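You operate a simulated robot arm through the tools that you are given. There is no shell and no other tool. Be economical: measure what you need, move in short steps, check, and stop when the job is done.

You run a simulated two-armed robot. Do the job below in one go: nothing can be reset, and whatever is moved stays where it is left.

## Task
Lock out the main switch with the blue padlock, then unclamp the paddle and hang it on the paddle rack.
Fine: switch off, yellow lock bar shut, padlock on the peg through the lock bar; the rack's middle bar.

It is judged by the outcome, as a careful person would: the job done as asked, and still so three seconds after it is handed in. It fails if anything else is knocked over, pushed out of place, dropped, spilled or broken.

## Robot
Two 7-joint arms with four-finger grippers on one trunk, on a base that drives. Base frame: it is fixed to the floor where the robot stands at the start and does not move with it; the origin is under the middle of the robot, x ahead of it, y to its left, z up. Units: mm, degrees, N and s.
The left shoulder is at the start at [40, 181, 1154], the right one opposite. With the tool pointing down near the work surface each hand reaches from about 100 to 680 mm from the robot's upright axis, wherever it stands, measured 20 degrees to its own side. Places, roughly: backstop bar [-1600, 2000, 1200]; black clamp lever [-500, 1100, 1400]; blue paddle [-3250, 250, 500]; blue plate lever [-1300, 1000, 1300]; emergency stop button [300, 600, 1000]; flow knob [-800, 1300, 1000]; green paddle [-1000, 1250, 750]; lane stop plate [-1200, 1000, 1100]; main switch [500, 0, 1000]; middle bar of the paddle rack [-3100, 100, 800]; mode switch [400, 500, 1200]; orange hose valve handle [-400, 1300, 1600]; orange paddle [-3000, -250, 500]; peg through the lock bar [400, 100, 1000]; red hose valve handle [-400, 1300, 1700]; red paddle lever [-900, 1300, 900]. Payload 3.67 kg a hand.
Tool frame (each hand has its own): the origin (TCP) lies between the finger pads and is the grasp point; the fingertips stand 28 mm ahead of it; z points along the fingers, y is the line along which they close. The gripper opens to 112 mm. The gripper's body begins 73 mm behind the TCP.
Orientation is told as [roll, pitch, yaw] about the base's x, y, z axes, in that order, counted from this pose: with the fingers straight down and closing along the base's y, the tool's x points along the base's -x, its y along +y and its z along -z.

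## Interface
- The arms move only by the tool play_rows. It takes "left_motion", "right_motion" or both (then of equal length, played together; a hand with none holds still); each is a list of rows, each a list of 7 numbers: the shift along the tool's x, y, z in m, then the turn, a rotation vector about the tool's x, y, z in rad, then the gripper command, from -1 (shut) to 1 (fully open), values between in proportion. In form: [[dx, dy, dz, ax, ay, az, gripper], ...]. A call has 1 to 20 rows; each row is the pose to reach, as a shift and turn from the pose commanded when the call began, along the tool's axes at that moment. A row lasts 0.2 s, in which the tool goes at most 50 mm and 8.6 degrees; a call with a longer step from one row to the next is refused whole, and so is a gripper value outside its range. A pose out of reach is approached as far as the arm can. The call stops where the force on the tool passes 90 N (or 10 N more than at its start, if that is more) or the arm is blocked; 0.2 s more then pass. The fingers move at their own pace and stop on an object; they squeeze with about 44 N. The grip force told is the motor's: it shows also when the fingers shut on nothing. Time passes only in rows, and 0.2 s behind the last, so rows that repeat a pose let the fingers close. It gives the time, the measured TCP pose, the force on the tool (base axes), the opening and the grip force at its end, in the units of the frame above (readings bear some noise), with the torque about the TCP (base axes, N m) and any sound that the robot's microphone picked up.
- Cameras (640 x 400 px; columns grow to the right, rows downward): "scene" is now at [107.9, 22.2, 1389]; the picture's right is [0.25, -0.97, -0.00], its down [-0.50, -0.13, -0.86] and it looks along [0.83, 0.22, -0.51] (base axes); focal length 242 px, centre (320, 200). "left" rides on the left gripper at [60, 18, -104] in its tool frame; the picture's right is [-0.29, 0.96, 0.00], its down [-0.80, -0.24, -0.55] and it looks along [-0.53, -0.16, 0.83] (tool axes); focal length 234 px, centre (320, 200). "right" rides on the right gripper at [60, -18, -104] in its tool frame; the picture's right is [0.29, 0.96, 0.00], its down [-0.80, 0.24, -0.55] and it looks along [-0.53, 0.16, 0.83] (tool axes); focal length 234 px, centre (320, 200). There is no depth. A picture from a camera that has moved, and an enlarged one, comes with that camera's place and axes in the base frame and with its lens.
- get_image(camera): a new picture of that camera. No time passes.
- raise_lower(by): slides the trunk up (or, below 0, down) by that many mm; the arms and the scene camera ride with it, the base frame stays. It gives what a move gives, with no picture.
- steer(legs): drives the robot by 1 to 6 legs, each [ahead, left, turn to the left] in mm, mm and degrees, along the robot's own axes; the way and the turn of a leg run together, so that a leg with both is an arc; at most 1500 mm and 180 degrees a leg. The arms and the cameras ride along, it lands a little off, and it stops where it bumps. It gives what a move gives.
- head_to(pan, tilt): turns the head with the scene camera to pan (to the left, within 86 degrees either way) and tilt (down, from -29 to 69), counted from straight ahead of the robot. It gives what a move gives.
- zoom(camera, box): a new picture of the part [left, top, right, bottom] of that camera's present view, enlarged. No time passes.
- sign_off(): hands the job in; it is judged then, once.

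Go step by step. Nothing tells you exact positions but the pictures and the camera data: compare them with the known pose of the tool, close in by small moves and look again before you grip or let go. The budget is 120 turns and 92 pictures, counting those below and the enlarged ones. Unless the task says otherwise, let go and move clear before handing in, and close with one line.

The tools are called after "Emit:" as name(argument=value, ...) on one line, values as JSON. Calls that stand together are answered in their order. play_rows: Moves the arms, as the interface text tells. Its arguments: {"type":"object","properties":{"left_motion":{"type":"array"},"right_motion":{"type":"array"}},"required":[]} The other tools are called the same way: raise_lower (by) slides the trunk up or down; steer (legs) drives the base; head_to (pan, tilt) turns the head that bears the scene camera; get_image (camera) takes a picture; zoom (camera, box) takes an enlarged picture of a part of a camera's view; sign_off () hands the job in.

At the start:

```text
t: 0.0
left_ee_pos: [385.3, 187.5, 1226.9]
left_orientation: [-0.1, 0.0, 0.0]
left_ft_force: [1.1, -0.8, -0.2]
left_wrist_torque: [-0.01, 0.01, 0.01]
left_finger_gap: 112.1
left_finger_force: 0.1
right_ee_pos: [609.8, -262.1, 1218.9]
right_orientation: [0.0, 0.0, 0.0]
right_ft_force: [0.0, 0.7, -0.2]
right_wrist_torque: [-0.01, -0.01, 0.01]
right_finger_gap: 112.2
right_finger_force: 0.1
trunk travel left (down, up): [-275.0, 239.0]
robot x, y, heading: [-3.7, 3.0, -0.2]
head pan, tilt: [14.6, 30.8]
```

scene: 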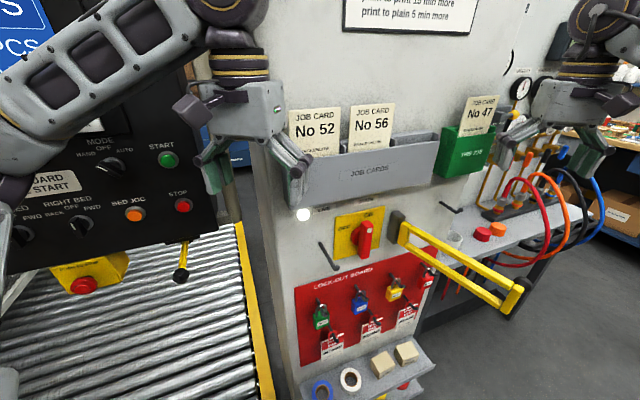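
right: 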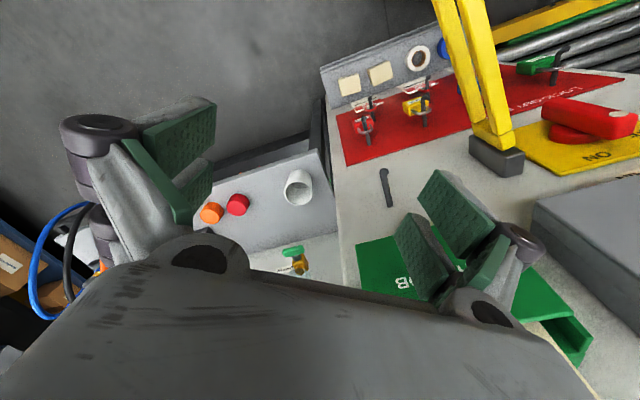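
left: 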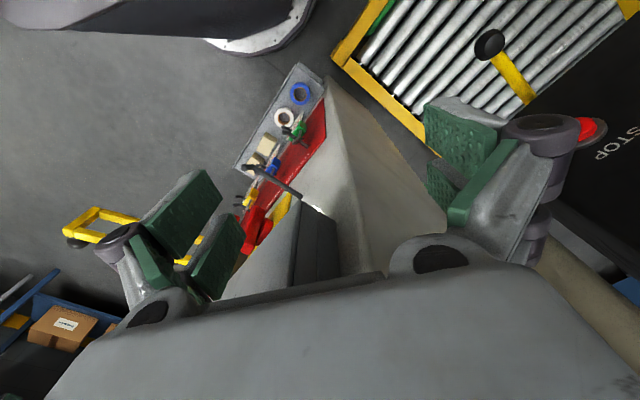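

I see the panel with the main switch (red handle on yellow plate), a yellow lock bar swung out, and the lock-out board with padlocks below. I'll zoom in on it and read the posted job cards.

Emit:
zoom(camera="scene", box=[280, 180, 540, 342])

Emit:
zoom(camera="scene", box=[280, 270, 450, 376])

```text
2.46 times, centred on (410, 261) of scene
camera zoom: at [107.9, 22.2, 1389.0], right [0.25, -0.97, 0.0], down [-0.5, -0.13, -0.86], along [0.83, 0.22, -0.51], focal length 596 px, centre (98, 50)
```

zoom: 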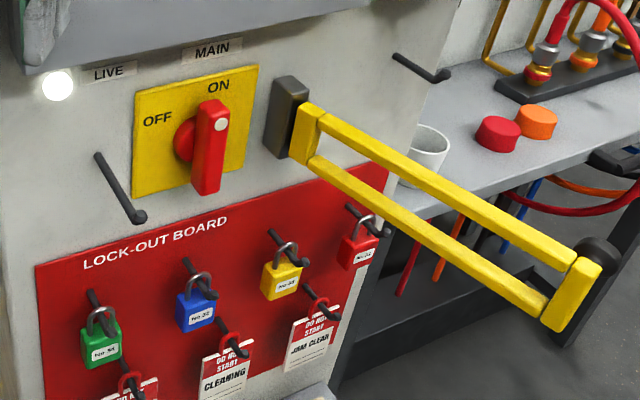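

```text
3.76 times, centred on (365, 323) of scene
camera zoom: at [107.9, 22.2, 1389.0], right [0.25, -0.97, 0.0], down [-0.5, -0.13, -0.86], along [0.83, 0.22, -0.51], focal length 911 px, centre (151, -263)
```

zoom: 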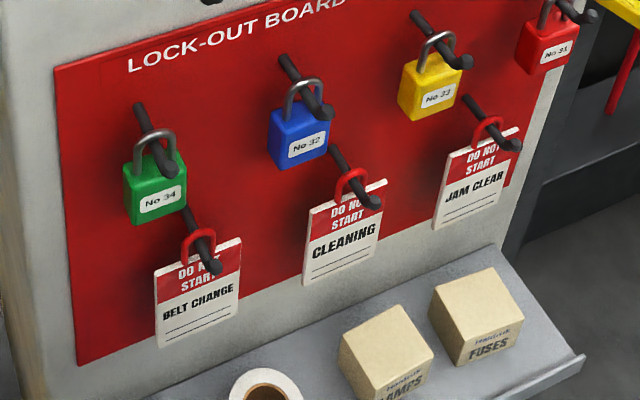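

The panel face is turned about 36° from the robot's heading; the switch is near [529, 33, 1050], the peg base near [495, 123, 1042], and the bar is swung out to the right. I'll look around to the left before turning.

Emit:
head_to(pan=70, tilt=25)

Emit:
get_image(camera="scene")

```text
t: 1.2
left_ee_pos: [385.5, 189.0, 1226.7]
left_orientation: [0.2, 0.0, -0.1]
left_ft_force: [0.4, 0.0, -0.2]
left_wrist_torque: [0.04, 0.02, -0.03]
left_finger_gap: 112.2
left_finger_force: 0.0
right_ee_pos: [610.1, -263.7, 1219.2]
right_orientation: [0.0, 0.1, 0.0]
right_ft_force: [-0.1, 0.2, -1.2]
right_wrist_torque: [-0.04, 0.01, 0.04]
right_finger_gap: 111.9
right_finger_force: 0.0
trunk travel left (down, up): [-275.0, 239.0]
robot x, y, heading: [1.4, 0.8, 0.0]
head pan, tilt: [70.0, 25.0]
```

```text
86 pictures are left
camera scene: at [52.3, 86.0, 1398.2], right [0.94, -0.34, 0.0], down [-0.15, -0.4, -0.91], along [0.31, 0.85, -0.42], focal length 242 px, centre (320, 200)
```

scene: 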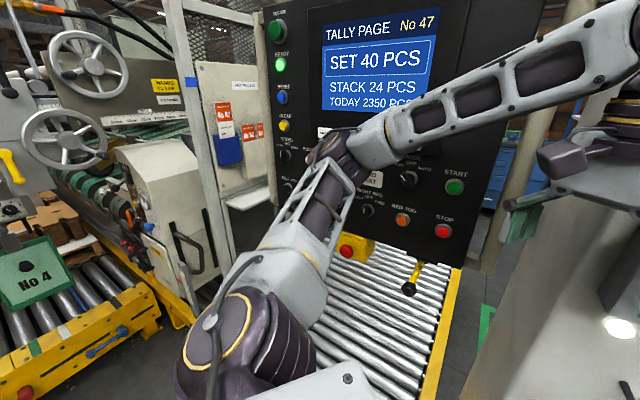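

Turning isn't needed: the right shoulder already faces the peg squarely. I'll draw the right hand back, level it and look again.

Emit:
play_rows(right_motion=[[0.03, 0, 0, 0, 0, 0, 1], [0.06, 0.01, 0, 0, -0.143, 0, 1], [0.09, 0.02, 0, 0, -0.286, 0, 1], [0.12, 0.03, 0, 0, -0.428, 0, 1], [0.14, 0.03, 0, 0, -0.571, 0, 1], [0.15, 0.03, 0, 0, -0.714, 0, 1], [0.15, 0.03, 0, 0, -0.857, 0, 1], [0.15, 0.03, 0, 0, -1.0, 0, 1], [0.15, 0.03, 0, 0, -1.142, 0, 1], [0.15, 0.03, 0, 0, -1.285, 0, 1], [0.15, 0.03, 0, 0, -1.428, 0, 1], [0.15, 0.03, 0, 0, -1.571, 0, 1], [0.15, 0.03, 0, 0, -1.571, 0, 1]])

Emit:
head_to(pan=5, tilt=35)

Emit:
get_image(camera="scene")

```text
t: 4.0
left_ee_pos: [384.9, 188.9, 1228.4]
left_orientation: [-0.1, -0.1, 0.0]
left_ft_force: [-0.1, 0.5, 0.4]
left_wrist_torque: [-0.03, -0.01, 0.02]
left_finger_gap: 112.2
left_finger_force: 0.0
right_ee_pos: [540.7, -222.3, 1249.9]
right_orientation: [173.6, -89.9, -173.5]
right_ft_force: [0.2, -0.1, -0.4]
right_wrist_torque: [-0.01, -0.01, -0.01]
right_finger_gap: 112.0
right_finger_force: 0.0
right hand out of reach, approached as far as the arm can: row 9, 10, 11, 12, 13
trunk travel left (down, up): [-275.0, 239.0]
robot x, y, heading: [-1.0, 0.2, -0.0]
head pan, tilt: [70.0, 25.0]
```

```text
t: 5.4
left_ee_pos: [386.1, 187.8, 1227.0]
left_orientation: [0.0, 0.0, -0.1]
left_ft_force: [0.7, -0.2, -0.2]
left_wrist_torque: [0.0, 0.02, -0.03]
left_finger_gap: 111.8
left_finger_force: 0.1
right_ee_pos: [541.0, -222.8, 1251.0]
right_orientation: [20.7, -90.0, -20.6]
right_ft_force: [0.1, 0.5, -0.4]
right_wrist_torque: [-0.01, -0.01, -0.02]
right_finger_gap: 112.1
right_finger_force: 0.0
trunk travel left (down, up): [-275.0, 239.0]
robot x, y, heading: [1.9, -4.5, 0.1]
head pan, tilt: [5.0, 35.0]
```

```text
85 pictures are left
camera scene: at [108.4, 7.2, 1382.5], right [0.09, -1.0, 0.0], down [-0.57, -0.05, -0.82], along [0.82, 0.07, -0.57], focal length 242 px, centre (320, 200)
```

scene: 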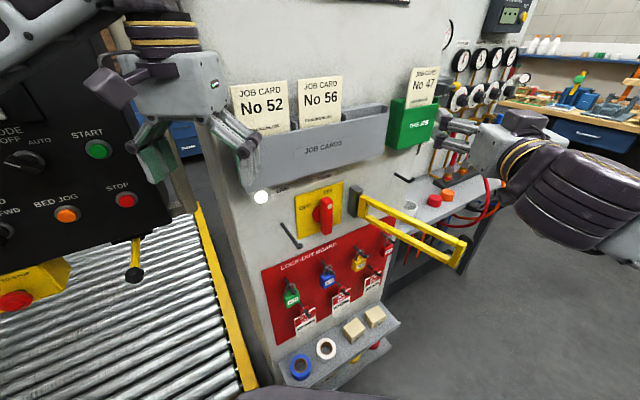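

The right hand can't fold closer at this height, so the base must back away from the panel. I'll check the space to the right and behind.

Emit:
head_to(pan=-86, tilt=35)

Emit:
get_image(camera="scene")

Emit:
head_to(pan=86, tilt=35)

Emit:
get_image(camera="scene")

```text
t: 7.1
left_ee_pos: [385.7, 187.8, 1227.5]
left_orientation: [0.0, -0.1, 0.0]
left_ft_force: [-0.3, 0.2, -0.2]
left_wrist_torque: [0.0, -0.02, -0.04]
left_finger_gap: 112.1
left_finger_force: 0.0
right_ee_pos: [541.9, -222.5, 1251.0]
right_orientation: [19.1, -90.0, -19.0]
right_ft_force: [-0.2, 0.5, 0.3]
right_wrist_torque: [0.0, 0.02, -0.01]
right_finger_gap: 111.9
right_finger_force: 0.0
trunk travel left (down, up): [-275.0, 239.0]
robot x, y, heading: [1.0, -0.6, 0.1]
head pan, tilt: [-85.9, 35.0]
```

```text
84 pictures are left
camera scene: at [26.9, -88.4, 1382.5], right [-1.0, -0.07, 0.0], down [-0.04, 0.57, -0.82], along [0.06, -0.82, -0.57], focal length 242 px, centre (320, 200)
```

scene: 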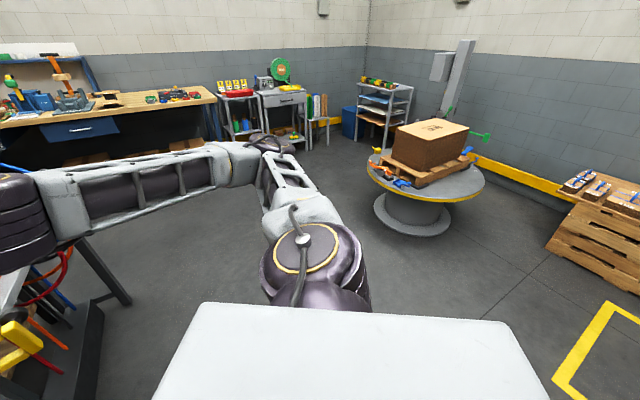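

```text
t: 9.7
left_ee_pos: [385.7, 188.0, 1228.4]
left_orientation: [0.0, -0.1, 0.0]
left_ft_force: [0.2, 0.1, -0.8]
left_wrist_torque: [-0.03, 0.01, -0.02]
left_finger_gap: 112.1
left_finger_force: 0.0
right_ee_pos: [542.5, -222.4, 1250.7]
right_orientation: [19.3, -90.0, -19.4]
right_ft_force: [0.7, 0.2, -0.7]
right_wrist_torque: [-0.01, 0.0, -0.01]
right_finger_gap: 111.8
right_finger_force: 0.0
trunk travel left (down, up): [-275.0, 239.0]
robot x, y, heading: [1.5, 1.7, 0.1]
head pan, tilt: [85.9, 35.0]
```

```text
83 pictures are left
camera scene: at [26.9, 87.3, 1382.5], right [1.0, -0.07, 0.0], down [-0.04, -0.57, -0.82], along [0.06, 0.82, -0.57], focal length 242 px, centre (320, 200)
```

scene: 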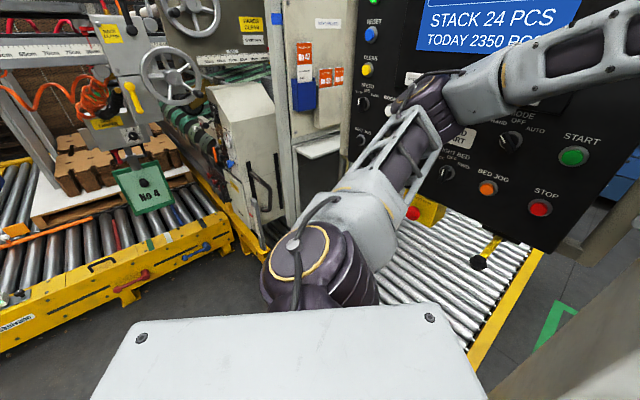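

The floor behind is clear, so I back off along the panel normal and turn to face it squarely.

Emit:
steer(legs=[[-180, -135, 0], [0, 0, 36]])

Emit:
head_to(pan=-12, tilt=35)

Emit:
get_image(camera="scene")

```text
t: 13.3
left_ee_pos: [17.5, 244.0, 1227.2]
left_orientation: [0.0, 0.0, 36.0]
left_ft_force: [-0.4, -0.7, -0.2]
left_wrist_torque: [0.0, 0.02, 0.01]
left_finger_gap: 111.9
left_finger_force: 0.1
right_ee_pos: [386.9, 5.4, 1250.2]
right_orientation: [6.7, -90.0, 29.4]
right_ft_force: [0.1, -0.4, -0.3]
right_wrist_torque: [0.02, -0.03, 0.0]
right_finger_gap: 111.7
right_finger_force: 0.1
trunk travel left (down, up): [-275.0, 239.0]
robot x, y, heading: [-186.7, -131.6, 36.3]
head pan, tilt: [85.9, 35.0]
```

```text
t: 15.0
left_ee_pos: [17.4, 245.8, 1227.2]
left_orientation: [0.0, 0.0, 36.2]
left_ft_force: [-0.5, -0.1, -0.3]
left_wrist_torque: [0.01, -0.02, 0.02]
left_finger_gap: 111.9
left_finger_force: 0.0
right_ee_pos: [386.3, 4.8, 1249.5]
right_orientation: [20.4, -90.0, 15.7]
right_ft_force: [0.5, -0.1, -0.2]
right_wrist_torque: [0.0, -0.02, 0.02]
right_finger_gap: 112.1
right_finger_force: 0.0
trunk travel left (down, up): [-275.0, 239.0]
robot x, y, heading: [-181.0, -132.9, 35.9]
head pan, tilt: [-12.0, 35.0]
```

```text
82 pictures are left
camera scene: at [-86.4, -87.0, 1382.5], right [0.41, -0.91, 0.0], down [-0.52, -0.23, -0.82], along [0.75, 0.33, -0.57], focal length 242 px, centre (320, 200)
```

scene: 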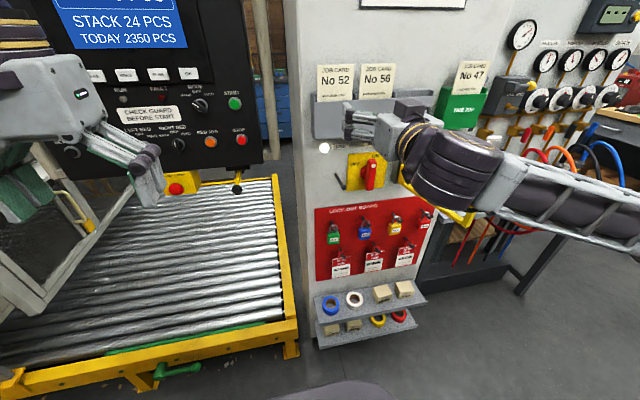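

The right forearm would come down across the open lock bar, so the left arm should work the switch and padlock. I'll shift the base about 300 mm to the right, with a detour back for clearance.

Emit:
steer(legs=[[-120, 0, 0], [0, -300, 0], [70, 0, 0]])

Emit:
head_to(pan=5, tilt=30)

Emit:
get_image(camera="scene")

```text
t: 18.5
left_ee_pos: [148.7, -20.0, 1227.1]
left_orientation: [0.0, 0.1, 36.0]
left_ft_force: [-0.1, 0.1, 0.4]
left_wrist_torque: [-0.04, 0.06, -0.01]
left_finger_gap: 112.0
left_finger_force: 0.1
right_ee_pos: [515.4, -261.6, 1249.7]
right_orientation: [28.0, -90.0, 7.8]
right_ft_force: [0.4, 0.4, 0.0]
right_wrist_torque: [0.0, -0.03, -0.03]
right_finger_gap: 112.0
right_finger_force: 0.1
trunk travel left (down, up): [-275.0, 239.0]
robot x, y, heading: [-54.2, -397.1, 35.8]
head pan, tilt: [-12.0, 35.0]
```

```text
t: 19.3
left_ee_pos: [147.2, -20.0, 1227.0]
left_orientation: [-0.1, 0.0, 36.0]
left_ft_force: [-0.5, 0.6, -0.7]
left_wrist_torque: [0.01, -0.06, -0.03]
left_finger_gap: 112.1
left_finger_force: 0.1
right_ee_pos: [514.0, -261.2, 1250.2]
right_orientation: [115.9, -90.0, -80.1]
right_ft_force: [-0.6, 0.3, -0.3]
right_wrist_torque: [0.03, 0.01, -0.02]
right_finger_gap: 112.3
right_finger_force: 0.1
trunk travel left (down, up): [-275.0, 239.0]
robot x, y, heading: [-56.5, -396.9, 36.1]
head pan, tilt: [5.0, 30.0]
```

```text
81 pictures are left
camera scene: at [29.6, -327.1, 1390.3], right [0.65, -0.76, 0.0], down [-0.38, -0.33, -0.87], along [0.66, 0.57, -0.5], focal length 242 px, centre (320, 200)
```

scene: 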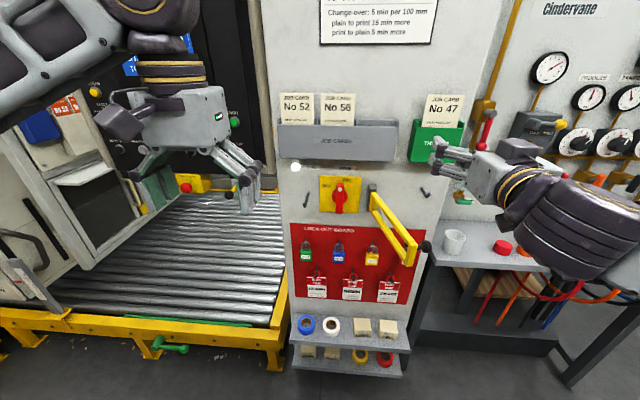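

Now the panel is viewed nearly square-on, with the left hand beside it. I zoom to refine the positions.

Emit:
zoom(camera="scene", box=[280, 150, 440, 250])

Emit:
zoom(camera="scene", box=[280, 200, 440, 300])

```text
4.00 times, centred on (360, 200) of scene
camera zoom: at [29.6, -327.1, 1390.3], right [0.65, -0.76, 0.0], down [-0.38, -0.33, -0.87], along [0.66, 0.57, -0.5], focal length 968 px, centre (160, 200)
```

zoom: 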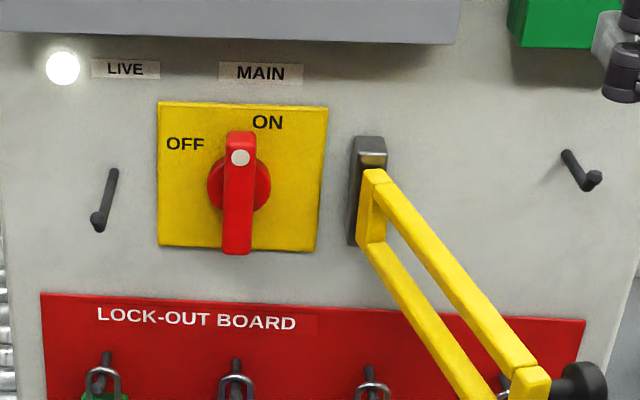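

```text
4.00 times, centred on (360, 250) of scene
camera zoom: at [29.6, -327.1, 1390.3], right [0.65, -0.76, 0.0], down [-0.38, -0.33, -0.87], along [0.66, 0.57, -0.5], focal length 968 px, centre (160, 0)
```

zoom: 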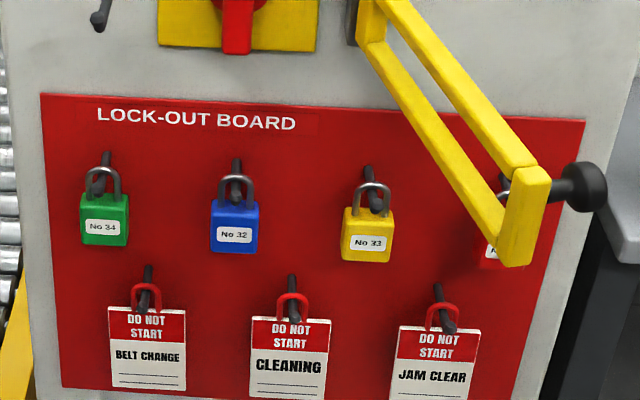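

Switch handle: about [525, 29, 1048]; blue padlock body: about [527, 23, 823]; peg from [489, 119, 1047] to its tip at [423, 72, 1053]. I level the left hand in front of the panel.

Emit:
play_rows(left_motion=[[-0.04, -0.01, 0, 0, 0, 0, 1], [-0.08, -0.02, 0, 0, -0.143, 0, 1], [-0.12, -0.03, 0, 0, -0.286, 0, 1], [-0.15, -0.05, 0, 0, -0.428, 0, 1], [-0.16, -0.06, 0, 0, -0.571, 0, 1], [-0.16, -0.07, 0.01, 0, -0.714, 0, 1], [-0.16, -0.08, 0.02, 0, -0.857, 0, 1], [-0.16, -0.088, 0.03, 0, -1.0, 0, 1], [-0.16, -0.088, 0.04, 0, -1.142, 0, 1], [-0.16, -0.088, 0.05, 0, -1.285, 0, 1], [-0.16, -0.088, 0.05, 0, -1.428, 0, 1], [-0.16, -0.088, 0.05, 0, -1.571, 0, 1], [-0.16, -0.088, 0.05, 0, -1.571, 0, 1]])

Emit:
get_image(camera="scene")

Emit:
get_image(camera="left")

```text
t: 22.1
left_ee_pos: [327.3, 2.5, 1177.8]
left_orientation: [153.7, -89.9, -117.7]
left_ft_force: [0.3, -1.3, 0.1]
left_wrist_torque: [-0.04, 0.0, 0.01]
left_finger_gap: 112.1
left_finger_force: 0.1
right_ee_pos: [514.5, -260.5, 1251.4]
right_orientation: [65.4, -89.9, -29.5]
right_ft_force: [0.3, -0.2, 0.0]
right_wrist_torque: [0.02, 0.03, -0.01]
right_finger_gap: 111.9
right_finger_force: 0.1
trunk travel left (down, up): [-275.0, 239.0]
robot x, y, heading: [-56.7, -400.1, 35.6]
head pan, tilt: [5.0, 30.0]
```

```text
78 pictures are left
camera scene: at [30.0, -327.2, 1390.3], right [0.65, -0.76, 0.0], down [-0.38, -0.33, -0.87], along [0.65, 0.57, -0.5], focal length 242 px, centre (320, 200)
```

scene: 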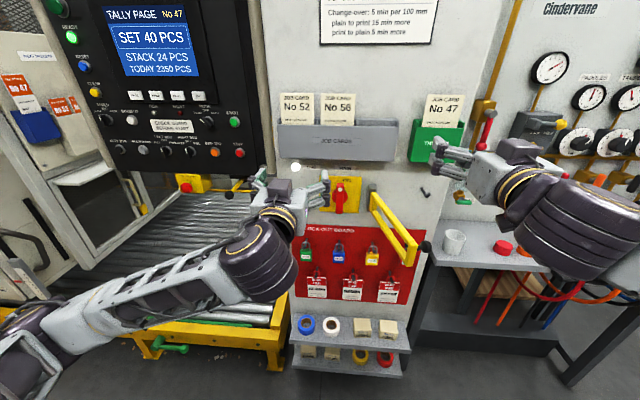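

```text
77 pictures are left
camera left: at [232.2, -44.6, 1118.0], right [-0.56, 0.78, 0.29], down [-0.31, -0.52, 0.8], along [0.77, 0.36, 0.53], focal length 234 px, centre (320, 200)
```

left: 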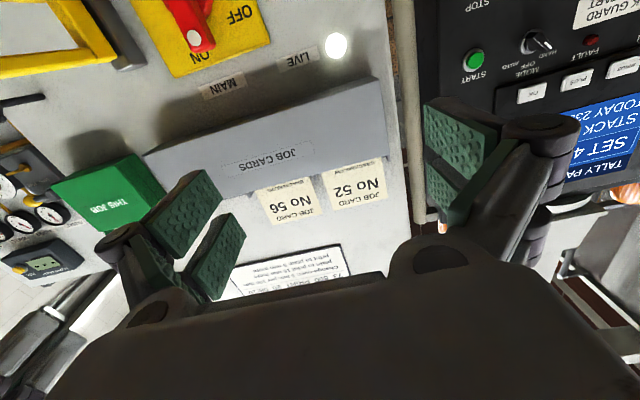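

The left hand is level and square to the panel. I bring it in front of the switch handle, fingers either side.

Emit:
play_rows(left_motion=[[0.03, -0.025, 0, 0, 0, 0, 0.4], [0.065, -0.05, 0, 0, 0, 0, 0.4], [0.1, -0.075, 0, 0, 0, 0, 0.4], [0.13, -0.095, 0, 0, 0, 0, 0.4], [0.13, -0.095, 0.04, 0, 0, 0, 0.4], [0.13, -0.095, 0.09, 0, 0, 0, 0.4], [0.13, -0.095, 0.1, 0, 0, 0, 0.4]])

Emit:
zoom(camera="scene", box=[260, 150, 420, 250])

Emit:
get_image(camera="left")

```text
t: 23.7
left_ee_pos: [466.4, -14.8, 1046.5]
left_orientation: [100.0, -89.9, -64.2]
left_ft_force: [0.1, -0.4, 0.3]
left_wrist_torque: [-0.02, -0.01, -0.04]
left_finger_gap: 78.4
left_finger_force: 0.1
right_ee_pos: [514.8, -259.9, 1251.8]
right_orientation: [-158.7, -90.0, -165.4]
right_ft_force: [-0.7, -0.3, 0.3]
right_wrist_torque: [0.01, 0.0, 0.01]
right_finger_gap: 112.0
right_finger_force: 0.1
trunk travel left (down, up): [-275.0, 239.0]
robot x, y, heading: [-57.7, -398.1, 35.8]
head pan, tilt: [5.0, 30.0]
```

```text
4.00 times, centred on (340, 200) of scene
camera zoom: at [29.3, -327.0, 1390.3], right [0.65, -0.76, 0.0], down [-0.38, -0.33, -0.87], along [0.65, 0.57, -0.5], focal length 968 px, centre (240, 200)
```

zoom: 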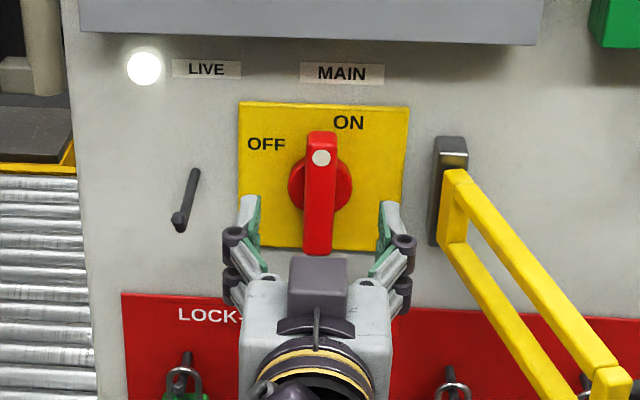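

```text
75 pictures are left
camera left: at [370.9, -62.3, 987.7], right [-0.56, 0.78, 0.29], down [-0.31, -0.52, 0.8], along [0.77, 0.36, 0.53], focal length 234 px, centre (320, 200)
```

left: 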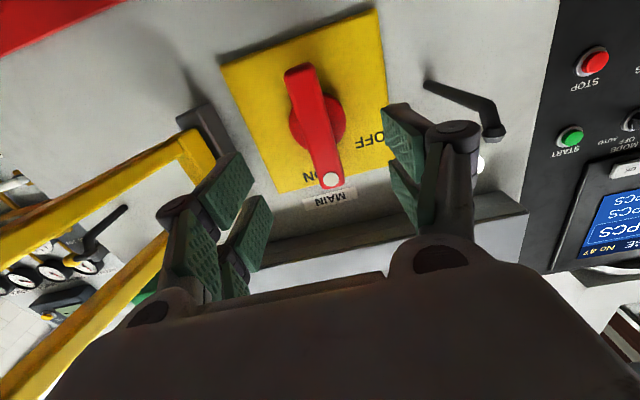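

The handle sits midway between the fingers. I advance 55 mm, close, and check.

Emit:
play_rows(left_motion=[[0, 0, 0.025, 0, 0, 0, 0.4], [0, 0, 0.045, 0, 0, 0, 0.4], [0, 0, 0.055, 0, 0, 0, 0.4], [0, 0, 0.055, 0, 0, 0, -1], [0, 0, 0.055, 0, 0, 0, -1], [0, 0, 0.055, 0, 0, 0, -1]])

Emit:
zoom(camera="scene", box=[260, 150, 420, 250])

```text
t: 25.1
left_ee_pos: [511.6, 16.8, 1047.1]
left_orientation: [13.1, -90.1, 22.7]
left_ft_force: [1.2, -0.3, -0.5]
left_wrist_torque: [0.02, -0.04, -0.1]
left_finger_gap: 22.2
left_finger_force: 45.2
right_ee_pos: [513.6, -260.9, 1250.4]
right_orientation: [51.9, -90.0, -16.0]
right_ft_force: [0.2, 0.0, 0.1]
right_wrist_torque: [0.03, 0.04, 0.0]
right_finger_gap: 112.1
right_finger_force: 0.1
trunk travel left (down, up): [-275.0, 239.0]
robot x, y, heading: [-52.2, -398.4, 35.8]
head pan, tilt: [5.0, 30.0]
```

```text
4.00 times, centred on (340, 200) of scene
camera zoom: at [30.1, -327.2, 1390.3], right [0.65, -0.76, 0.0], down [-0.38, -0.33, -0.87], along [0.65, 0.57, -0.5], focal length 968 px, centre (240, 200)
```

zoom: 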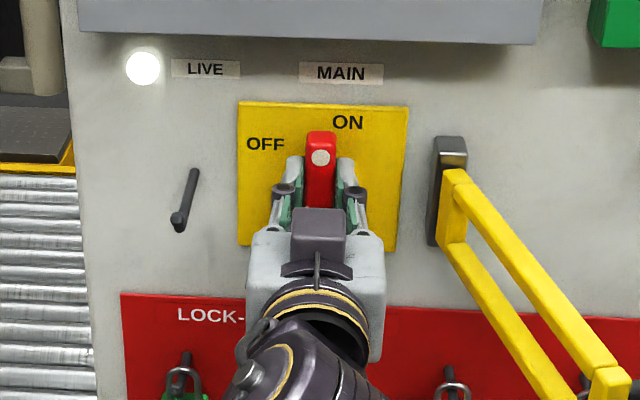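

The handle is held. I turn it counterclockwise toward OFF by 90°, watching for the click and the lamp.

Emit:
play_rows(left_motion=[[0, 0, 0, 0, 0, -0.13, -1], [0, 0, 0, 0, 0, -0.26, -1], [0, 0, 0, 0, 0, -0.39, -1], [0, 0, 0, 0, 0, -0.52, -1], [0, 0, 0, 0, 0, -0.65, -1], [0, 0, 0, 0, 0, -0.78, -1], [0, 0, 0, 0, 0, -0.91, -1], [0, 0, 0, 0, 0, -1.04, -1], [0, 0, 0, 0, 0, -1.17, -1], [0, 0, 0, 0, 0, -1.3, -1], [0, 0, 0, 0, 0, -1.43, -1], [0, 0, 0, 0, 0, -1.571, -1], [0, 0, 0, 0, 0, -1.571, -1]])

Emit:
zoom(camera="scene", box=[260, 150, 420, 250])

```text
t: 25.8
left_ee_pos: [514.5, 24.8, 1059.9]
left_orientation: [-105.4, -77.3, 139.6]
left_ft_force: [10.8, -55.4, -13.4]
left_wrist_torque: [-0.87, -0.14, 0.84]
left_finger_gap: 22.2
left_finger_force: 45.2
right_ee_pos: [516.5, -270.3, 1250.7]
right_orientation: [91.5, -89.9, -56.3]
right_ft_force: [-0.7, 2.2, 0.3]
right_wrist_torque: [-0.03, -0.03, -0.15]
right_finger_gap: 111.9
right_finger_force: 0.0
trunk travel left (down, up): [-275.0, 239.0]
robot x, y, heading: [-53.3, -398.6, 35.3]
head pan, tilt: [5.0, 30.0]
stopped in row 3 (left hand): the force on the tool passed its limit at 153 N (the readings are from after the stop); the commanded pose is now the measured one
```

```text
4.00 times, centred on (340, 200) of scene
camera zoom: at [31.5, -330.9, 1390.5], right [0.65, -0.76, 0.0], down [-0.38, -0.32, -0.87], along [0.66, 0.56, -0.5], focal length 968 px, centre (240, 200)
```

zoom: 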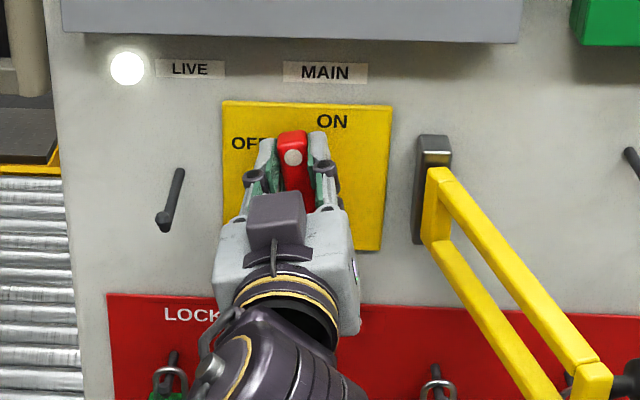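

The twist met stiff resistance, likely because I held slightly above the pivot; the handle moved only about 12°. I let go, back out and straighten the hand, to push the handle's top end instead.

Emit:
play_rows(left_motion=[[0, 0, 0, 0, 0, 0, 0.2], [0, 0, 0, 0, 0, 0, 0.2], [0, 0, -0.03, 0, 0, 0, 0.2], [0, 0, -0.07, 0, 0, 0, 0.2], [0, 0, -0.08, -0.01, 0.03, 0.11, 0.2], [0, 0, -0.08, -0.02, 0.058, 0.22, -1], [0, 0, -0.08, -0.02, 0.058, 0.22, -1], [0, 0, -0.08, -0.02, 0.058, 0.22, -1]])

Emit:
zoom(camera="scene", box=[260, 150, 420, 250])

Emit:
get_image(camera="left")

```text
t: 26.9
left_ee_pos: [451.1, 26.3, 1154.6]
left_orientation: [-156.4, -74.2, -167.4]
left_ft_force: [0.4, 0.4, 0.3]
left_wrist_torque: [0.0, -0.01, 0.03]
left_finger_gap: 67.3
left_finger_force: 0.1
right_ee_pos: [515.8, -266.1, 1249.6]
right_orientation: [94.8, -90.1, -59.3]
right_ft_force: [0.1, 0.1, -1.0]
right_wrist_torque: [0.0, 0.0, 0.03]
right_finger_gap: 112.1
right_finger_force: 0.0
trunk travel left (down, up): [-275.0, 239.0]
robot x, y, heading: [-54.1, -399.9, 35.3]
head pan, tilt: [5.0, 30.0]
stopped in row 5 (left hand): the arm was blocked; the commanded pose is now the measured one
```

```text
4.00 times, centred on (340, 200) of scene
camera zoom: at [30.8, -329.6, 1389.8], right [0.65, -0.76, 0.0], down [-0.38, -0.32, -0.87], along [0.66, 0.56, -0.5], focal length 968 px, centre (240, 200)
```

zoom: 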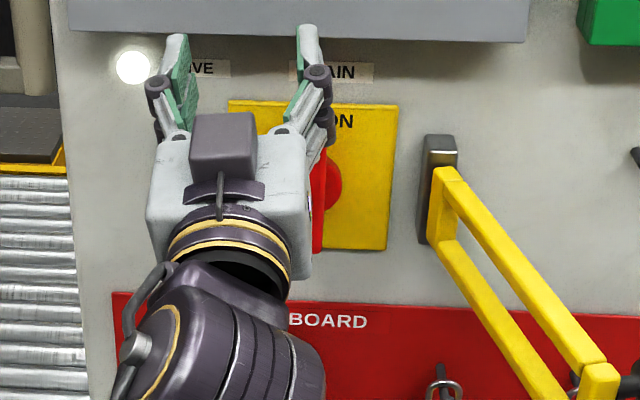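

```text
71 pictures are left
camera left: at [374.9, -17.3, 1069.2], right [-0.63, 0.76, 0.17], down [-0.5, -0.57, 0.65], along [0.59, 0.33, 0.74], focal length 234 px, centre (320, 200)
```

left: 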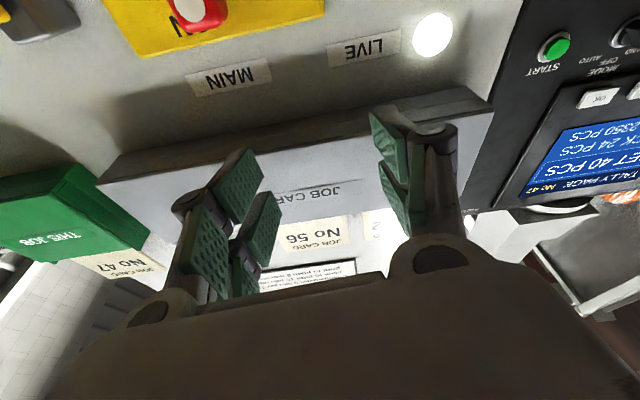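

The hand was blocked on the way back and rode up. I look at the whole scene to see what blocked it.

Emit:
get_image(camera="scene")

Emit:
head_to(pan=50, tilt=35)

Emit:
get_image(camera="scene")

```text
70 pictures are left
camera scene: at [30.8, -329.6, 1389.8], right [0.65, -0.76, 0.0], down [-0.38, -0.32, -0.87], along [0.66, 0.56, -0.5], focal length 242 px, centre (320, 200)
```

scene: 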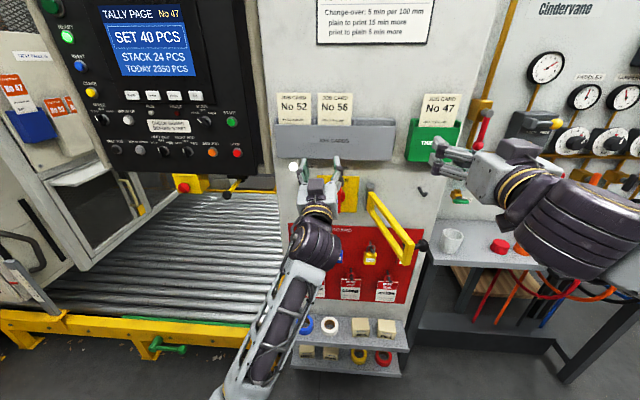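

```text
t: 28.0
left_ee_pos: [452.1, 26.7, 1155.1]
left_orientation: [-156.4, -74.2, -167.4]
left_ft_force: [-0.7, -0.2, 0.0]
left_wrist_torque: [-0.02, 0.01, 0.0]
left_finger_gap: 67.2
left_finger_force: 0.0
right_ee_pos: [516.3, -265.2, 1249.2]
right_orientation: [41.2, -90.0, -5.8]
right_ft_force: [-0.2, 0.1, -0.3]
right_wrist_torque: [0.02, 0.02, 0.0]
right_finger_gap: 112.2
right_finger_force: 0.2
trunk travel left (down, up): [-275.0, 239.0]
robot x, y, heading: [-54.8, -400.7, 35.4]
head pan, tilt: [50.0, 35.0]
```

```text
69 pictures are left
camera scene: at [-30.6, -300.2, 1382.5], right [1.0, -0.08, 0.0], down [-0.05, -0.57, -0.82], along [0.07, 0.82, -0.57], focal length 242 px, centre (320, 200)
```

scene: 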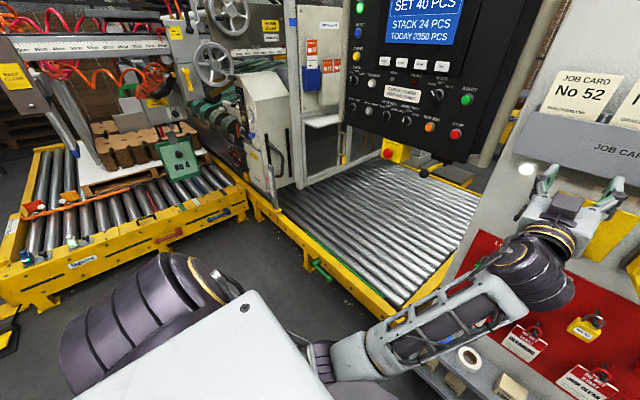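

The elbow has swung low and inward. I retreat to the earlier good pose in front of the panel and level the hand.

Emit:
play_rows(left_motion=[[-0.012, 0.01, -0.02, 0, 0, 0, 0.2], [-0.024, 0.02, -0.04, 0, 0.05, 0, 0.2], [-0.036, 0.03, -0.06, 0, 0.1, 0, 0.2], [-0.048, 0.04, -0.08, 0, 0.16, 0, 0.2], [-0.057, 0.05, -0.103, 0, 0.26, 0, 0.2], [-0.057, 0.05, -0.103, 0, 0.26, 0, 0.2]])

Emit:
get_image(camera="scene")

```text
t: 29.2
left_ee_pos: [319.4, 23.8, 1199.8]
left_orientation: [155.9, -84.3, -117.8]
left_ft_force: [-1.2, 0.8, 0.5]
left_wrist_torque: [0.01, -0.02, -0.03]
left_finger_gap: 67.2
left_finger_force: 0.1
right_ee_pos: [516.1, -267.5, 1250.7]
right_orientation: [124.8, -90.0, -89.5]
right_ft_force: [0.6, 0.3, 0.1]
right_wrist_torque: [0.01, 0.03, 0.01]
right_finger_gap: 112.1
right_finger_force: 0.0
trunk travel left (down, up): [-275.0, 239.0]
robot x, y, heading: [-54.8, -399.4, 35.4]
head pan, tilt: [50.0, 35.0]
stopped in row 6 (left hand): the arm was blocked; the commanded pose is now the measured one
```

```text
68 pictures are left
camera scene: at [-31.4, -300.3, 1382.6], right [1.0, -0.08, 0.0], down [-0.05, -0.57, -0.82], along [0.06, 0.82, -0.57], focal length 242 px, centre (320, 200)
```

scene: 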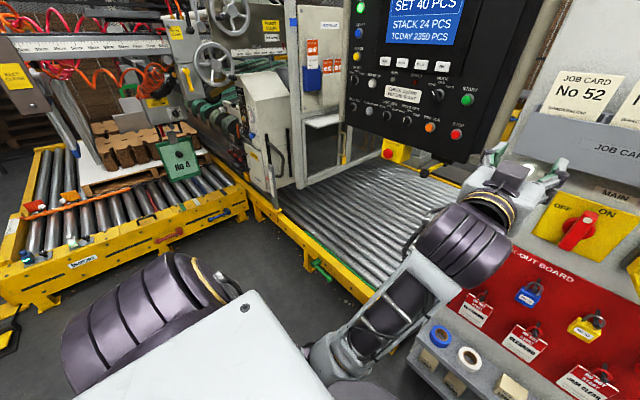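

The elbow dropped in front of the trunk and is blocked by the robot itself. I roll the hand clockwise to swing the elbow back out to the left.

Emit:
play_rows(left_motion=[[0, 0, 0.02, 0, 0, 0.1, 0.2], [0, 0, 0.03, 0, 0, 0.24, 0.2], [0, 0, 0.03, 0, 0, 0.38, 0.2], [0, 0, 0.03, 0, 0, 0.52, 0.2], [0, 0, 0.03, 0, 0, 0.66, 0.2], [0, 0, 0.03, 0, 0, 0.8, 0.2], [0, 0, 0.03, 0, 0, 0.8, 0.2]])

Emit:
get_image(camera="scene")

```text
t: 30.9
left_ee_pos: [343.6, 40.2, 1200.9]
left_orientation: [96.9, -41.6, -56.6]
left_ft_force: [-0.5, -0.6, 1.8]
left_wrist_torque: [0.03, 0.0, -0.01]
left_finger_gap: 67.0
left_finger_force: 0.0
right_ee_pos: [517.3, -266.0, 1251.3]
right_orientation: [67.3, -90.0, -31.8]
right_ft_force: [0.3, -0.2, -0.7]
right_wrist_torque: [0.01, -0.02, 0.02]
right_finger_gap: 112.0
right_finger_force: 0.1
trunk travel left (down, up): [-275.0, 239.0]
robot x, y, heading: [-56.8, -397.0, 35.4]
head pan, tilt: [50.0, 35.0]
```

```text
67 pictures are left
camera scene: at [-30.9, -300.5, 1382.5], right [1.0, -0.08, 0.0], down [-0.05, -0.57, -0.82], along [0.06, 0.82, -0.57], focal length 242 px, centre (320, 200)
```

scene: 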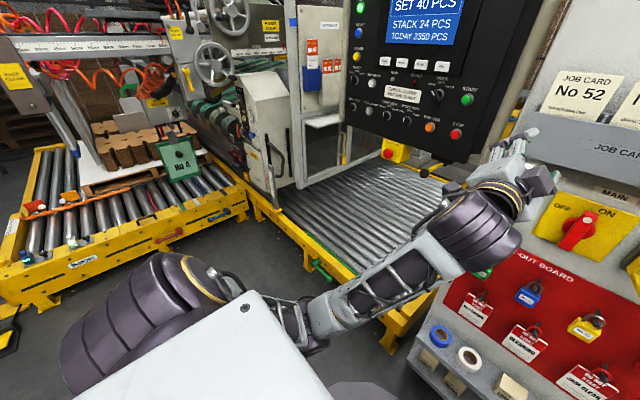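

Rolling clockwise brought the elbow back out. Pushing doesn't need a level grip, so I roll on to 90° and bring the closed fingers to the right of the handle's top end, still clear of the panel.

Emit:
play_rows(left_motion=[[-0.005, -0.038, -0.004, 0.013, 0.012, 0.128, -1], [-0.01, -0.076, -0.008, 0.026, 0.024, 0.256, -1], [-0.015, -0.115, -0.011, 0.04, 0.036, 0.385, -1], [-0.02, -0.153, -0.014, 0.054, 0.048, 0.51, -1], [-0.025, -0.191, -0.017, 0.067, 0.06, 0.64, -1], [-0.025, -0.193, 0.01, 0.067, 0.06, 0.77, -1], [-0.024, -0.196, 0.037, 0.067, 0.06, 0.77, -1], [-0.024, -0.196, 0.037, 0.067, 0.06, 0.77, -1]])

Emit:
get_image(camera="scene")

Emit:
get_image(camera="left")

```text
t: 32.6
left_ee_pos: [472.8, -47.7, 1076.6]
left_orientation: [90.4, 2.0, -50.2]
left_ft_force: [0.5, -0.1, 0.0]
left_wrist_torque: [-0.04, -0.03, 0.02]
left_finger_gap: 0.0
left_finger_force: 35.5
right_ee_pos: [516.7, -267.5, 1251.2]
right_orientation: [86.8, -90.1, -51.5]
right_ft_force: [0.2, 0.2, 0.1]
right_wrist_torque: [-0.01, 0.01, -0.06]
right_finger_gap: 111.9
right_finger_force: 0.0
trunk travel left (down, up): [-275.0, 239.0]
robot x, y, heading: [-51.5, -398.9, 35.5]
head pan, tilt: [50.0, 35.0]
```

```text
66 pictures are left
camera scene: at [-31.3, -300.3, 1382.5], right [1.0, -0.08, 0.0], down [-0.05, -0.57, -0.82], along [0.06, 0.82, -0.57], focal length 242 px, centre (320, 200)
```

scene: 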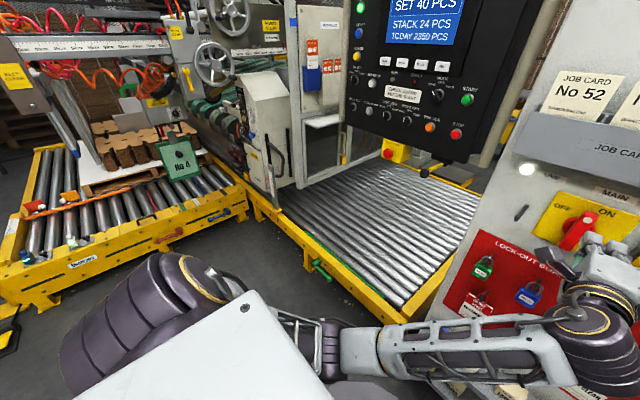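

```text
65 pictures are left
camera left: at [354.3, -69.2, 1096.8], right [0.2, -0.25, 0.95], down [0.08, -0.96, -0.27], along [0.98, 0.13, -0.17], focal length 234 px, centre (320, 200)
```

left: 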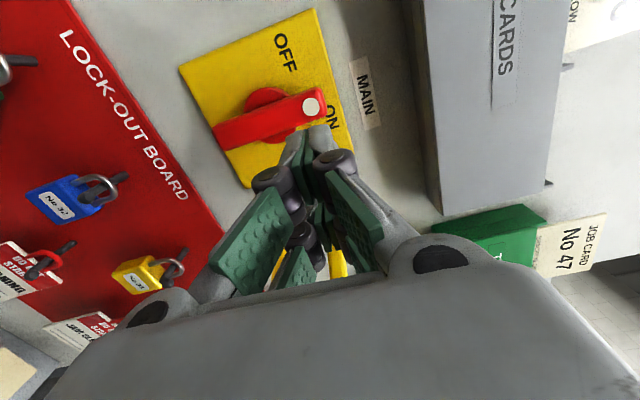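

Excellent view: the closed fingers are just right of the handle's top end. I go in 70 mm and sweep the handle counterclockwise along an arc.

Emit:
play_rows(left_motion=[[0, 0, 0.04, 0, 0, 0, -1], [0, 0, 0.07, 0, 0, 0, -1], [0.005, -0.002, 0.07, 0, 0, 0, -1], [0.011, 0, 0.07, 0, 0, 0, -1], [0.0175, 0.002, 0.07, 0, 0, 0, -1], [0.023, 0.0035, 0.07, 0, 0, 0, -1], [0.0286, 0.0044, 0.07, 0, 0, 0, -1], [0.036, 0.003, 0.07, 0, 0, 0, -1], [0.0426, 0, 0.07, 0, 0, 0, -1], [0.049, -0.004, 0.07, 0, 0, 0, -1], [0.054, -0.01, 0.07, 0, 0, 0, -1], [0.058, -0.0166, 0.07, 0, 0, 0, -1], [0.0595, -0.0206, 0.07, 0, 0, 0, -1], [0.0595, -0.0206, 0.07, 0, 0, 0, -1]])

Emit:
get_image(camera="left")

```text
t: 33.2
left_ee_pos: [517.1, -11.8, 1075.3]
left_orientation: [90.3, 2.1, -50.0]
left_ft_force: [0.1, -0.1, 0.9]
left_wrist_torque: [0.02, 0.0, 0.01]
left_finger_gap: 6.0
left_finger_force: 35.9
right_ee_pos: [515.2, -266.5, 1252.0]
right_orientation: [148.3, -90.0, -112.9]
right_ft_force: [-0.5, -0.5, -0.2]
right_wrist_torque: [-0.03, -0.02, -0.01]
right_finger_gap: 112.0
right_finger_force: 0.0
trunk travel left (down, up): [-275.0, 239.0]
robot x, y, heading: [-53.4, -400.5, 35.4]
head pan, tilt: [50.0, 35.0]
stopped in row 2 (left hand): the force on the tool passed its limit at 124 N (the readings are from after the stop); the commanded pose is now the measured one
```

```text
64 pictures are left
camera left: at [397.9, -34.5, 1095.9], right [0.2, -0.25, 0.95], down [0.08, -0.96, -0.27], along [0.98, 0.13, -0.18], focal length 234 px, centre (320, 200)
```

left: 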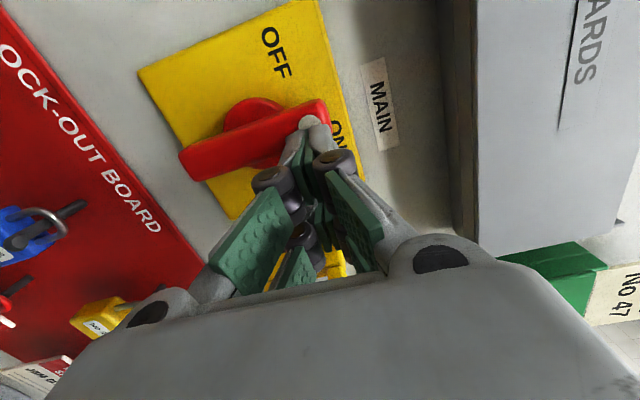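

The fingertip touched the handle's front face; I back out, move 14 mm further right, and go in again.

Emit:
play_rows(left_motion=[[0, 0, -0.02, 0, 0, 0, -1], [-0.014, 0, -0.02, 0, 0, 0, -1], [-0.014, 0, -0.005, 0, 0, 0, -1], [-0.014, 0, 0.006, 0, 0, 0, -1], [-0.014, 0, 0.014, 0, 0, 0, -1]])

Emit:
get_image(camera="left")

```text
t: 34.5
left_ee_pos: [539.4, -12.7, 1075.3]
left_orientation: [90.1, 2.1, -49.8]
left_ft_force: [0.2, 0.1, -0.8]
left_wrist_torque: [-0.02, -0.01, -0.02]
left_finger_gap: 0.3
left_finger_force: 35.4
right_ee_pos: [518.3, -264.7, 1249.9]
right_orientation: [16.9, -89.9, 18.5]
right_ft_force: [0.3, 0.5, 0.7]
right_wrist_torque: [0.03, 0.02, -0.04]
right_finger_gap: 112.0
right_finger_force: 0.0
trunk travel left (down, up): [-275.0, 239.0]
robot x, y, heading: [-55.8, -399.8, 35.6]
head pan, tilt: [50.0, 35.0]
```

```text
63 pictures are left
camera left: at [419.9, -34.2, 1094.9], right [0.21, -0.25, 0.95], down [0.08, -0.96, -0.27], along [0.97, 0.13, -0.18], focal length 234 px, centre (320, 200)
```

left: 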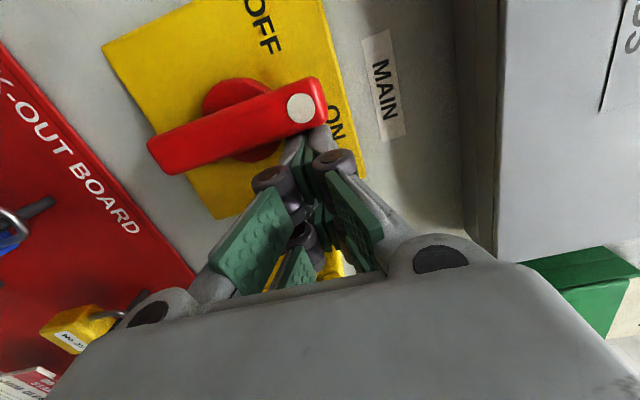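

The fingertips are now beside the handle. I sweep it counterclockwise.

Emit:
play_rows(left_motion=[[0.008, 0, 0, 0, 0, 0, -1], [0.015, 0.002, 0, 0, 0, 0, -1], [0.022, 0.003, 0, 0, 0, 0, -1], [0.029, 0.004, 0, 0, 0, 0, -1], [0.035, 0.005, 0, 0, 0, 0, -1], [0.0406, 0.006, 0, 0, 0, 0, -1], [0.048, 0.004, 0, 0, 0, 0, -1], [0.0546, 0.0015, 0, 0, 0, 0, -1], [0.061, -0.003, 0, 0, 0, 0, -1], [0.066, -0.0085, 0, 0, 0, 0, -1], [0.07, -0.015, 0, 0, 0, 0, -1], [0.0715, -0.019, 0, 0, 0, 0, -1], [0.0715, -0.019, 0, 0, 0, 0, -1]])

Emit:
get_image(camera="left")

```text
t: 37.2
left_ee_pos: [492.3, 40.0, 1064.2]
left_orientation: [90.7, 1.9, -50.1]
left_ft_force: [14.8, 2.6, 29.6]
left_wrist_torque: [-0.27, -0.9, 0.17]
left_finger_gap: 0.0
left_finger_force: 35.7
right_ee_pos: [517.6, -267.0, 1250.9]
right_orientation: [72.9, -89.9, -37.4]
right_ft_force: [-0.4, 0.4, 0.0]
right_wrist_torque: [-0.01, -0.01, 0.01]
right_finger_gap: 111.7
right_finger_force: 0.0
trunk travel left (down, up): [-275.0, 239.0]
robot x, y, heading: [-56.0, -398.6, 35.5]
head pan, tilt: [50.0, 35.0]
```

```text
62 pictures are left
camera left: at [373.3, 18.1, 1082.0], right [0.2, -0.25, 0.95], down [0.08, -0.96, -0.27], along [0.98, 0.13, -0.17], focal length 234 px, centre (320, 200)
```

left: 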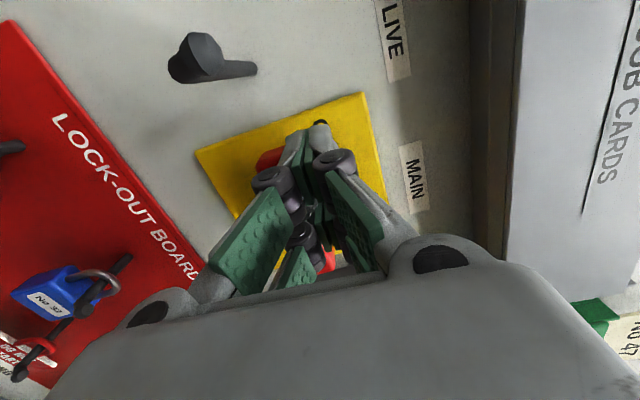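

The handle is turned left; about 30 N pushes back. I check with the scene camera.

Emit:
head_to(pan=5, tilt=30)

Emit:
zoom(camera="scene", box=[260, 150, 420, 250])

```text
t: 38.4
left_ee_pos: [491.0, 39.7, 1063.1]
left_orientation: [90.7, 2.0, -50.1]
left_ft_force: [11.3, 2.6, 34.7]
left_wrist_torque: [-0.32, -1.06, 0.21]
left_finger_gap: 0.0
left_finger_force: 35.3
right_ee_pos: [515.5, -267.1, 1250.2]
right_orientation: [98.6, -89.9, -63.3]
right_ft_force: [-0.2, 1.1, 0.4]
right_wrist_torque: [0.02, 0.02, 0.02]
right_finger_gap: 112.1
right_finger_force: 0.0
trunk travel left (down, up): [-275.0, 239.0]
robot x, y, heading: [-52.9, -398.4, 35.6]
head pan, tilt: [5.0, 30.0]
```

```text
4.00 times, centred on (340, 200) of scene
camera zoom: at [29.4, -331.2, 1390.5], right [0.65, -0.76, 0.0], down [-0.38, -0.32, -0.87], along [0.66, 0.56, -0.5], focal length 968 px, centre (240, 200)
```

zoom: 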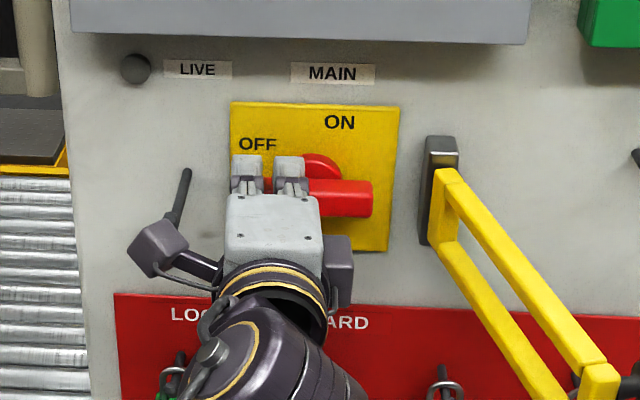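

The lamp is out and the handle points to OFF. I back the left hand out and to the left, and bring the right hand (shut) to the right of the lock bar.

Emit:
play_rows(left_motion=[[0, 0.006, 0, 0, 0, 0, -1], [0, 0.006, -0.04, 0, 0, 0, -1], [0, 0.006, -0.08, 0, 0, 0, -1], [0, 0.006, -0.12, 0, 0, 0, -1], [0, 0.006, -0.16, 0, 0, 0, -1], [0.04, 0.006, -0.18, 0, 0, 0, -1], [0.08, 0.006, -0.18, 0, 0, 0, -1], [0.12, 0.006, -0.18, 0, 0, 0, -1]], right_motion=[[0, -0.03, 0, 0, 0, 0, -1], [0, -0.07, 0, 0, 0, 0, -1], [0.04, -0.08, 0, 0, 0, 0, -1], [0.08, -0.08, 0, 0, 0, 0, -1], [0.12, -0.08, 0, 0, 0, 0, -1], [0.15, -0.08, 0, 0, 0, 0, -1], [0.18, -0.08, 0, 0, 0, 0, -1], [0.18, -0.08, 0, 0, 0, 0, -1]])

Emit:
get_image(camera="scene")

Emit:
get_image(camera="right")

```text
t: 40.2
left_ee_pos: [280.9, 16.8, 1066.9]
left_orientation: [90.1, 2.0, -49.9]
left_ft_force: [0.7, 0.9, 0.0]
left_wrist_torque: [0.0, 0.0, -0.01]
left_finger_gap: 0.1
left_finger_force: 35.6
left hand out of reach, approached as far as the arm can: row 8
right_ee_pos: [566.2, -325.9, 1221.1]
right_orientation: [-12.1, -89.9, 47.5]
right_ft_force: [0.1, 1.1, 0.8]
right_wrist_torque: [0.02, 0.02, -0.06]
right_finger_gap: 0.0
right_finger_force: 35.3
right hand out of reach, approached as far as the arm can: row 3, 4, 5, 6, 7, 8
trunk travel left (down, up): [-275.0, 239.0]
robot x, y, heading: [-53.6, -400.8, 35.5]
head pan, tilt: [5.0, 30.0]
```

```text
60 pictures are left
camera scene: at [30.0, -328.4, 1390.3], right [0.65, -0.76, 0.0], down [-0.38, -0.33, -0.87], along [0.66, 0.56, -0.5], focal length 242 px, centre (320, 200)
```

scene: 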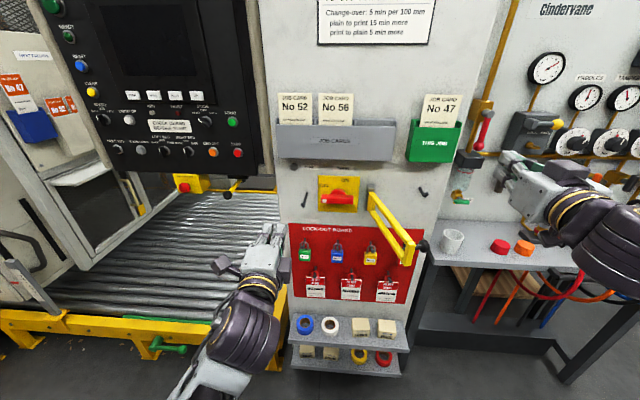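

```text
59 pictures are left
camera right: at [492.3, -398.0, 1160.6], right [-0.55, 0.78, -0.29], down [-0.59, -0.12, 0.8], along [0.59, 0.61, 0.53], focal length 234 px, centre (320, 200)
```

right: 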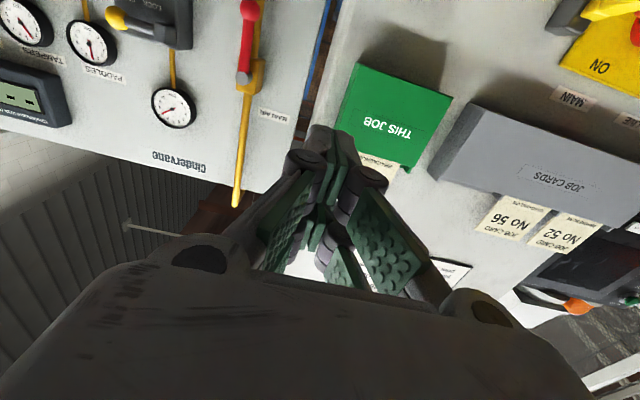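

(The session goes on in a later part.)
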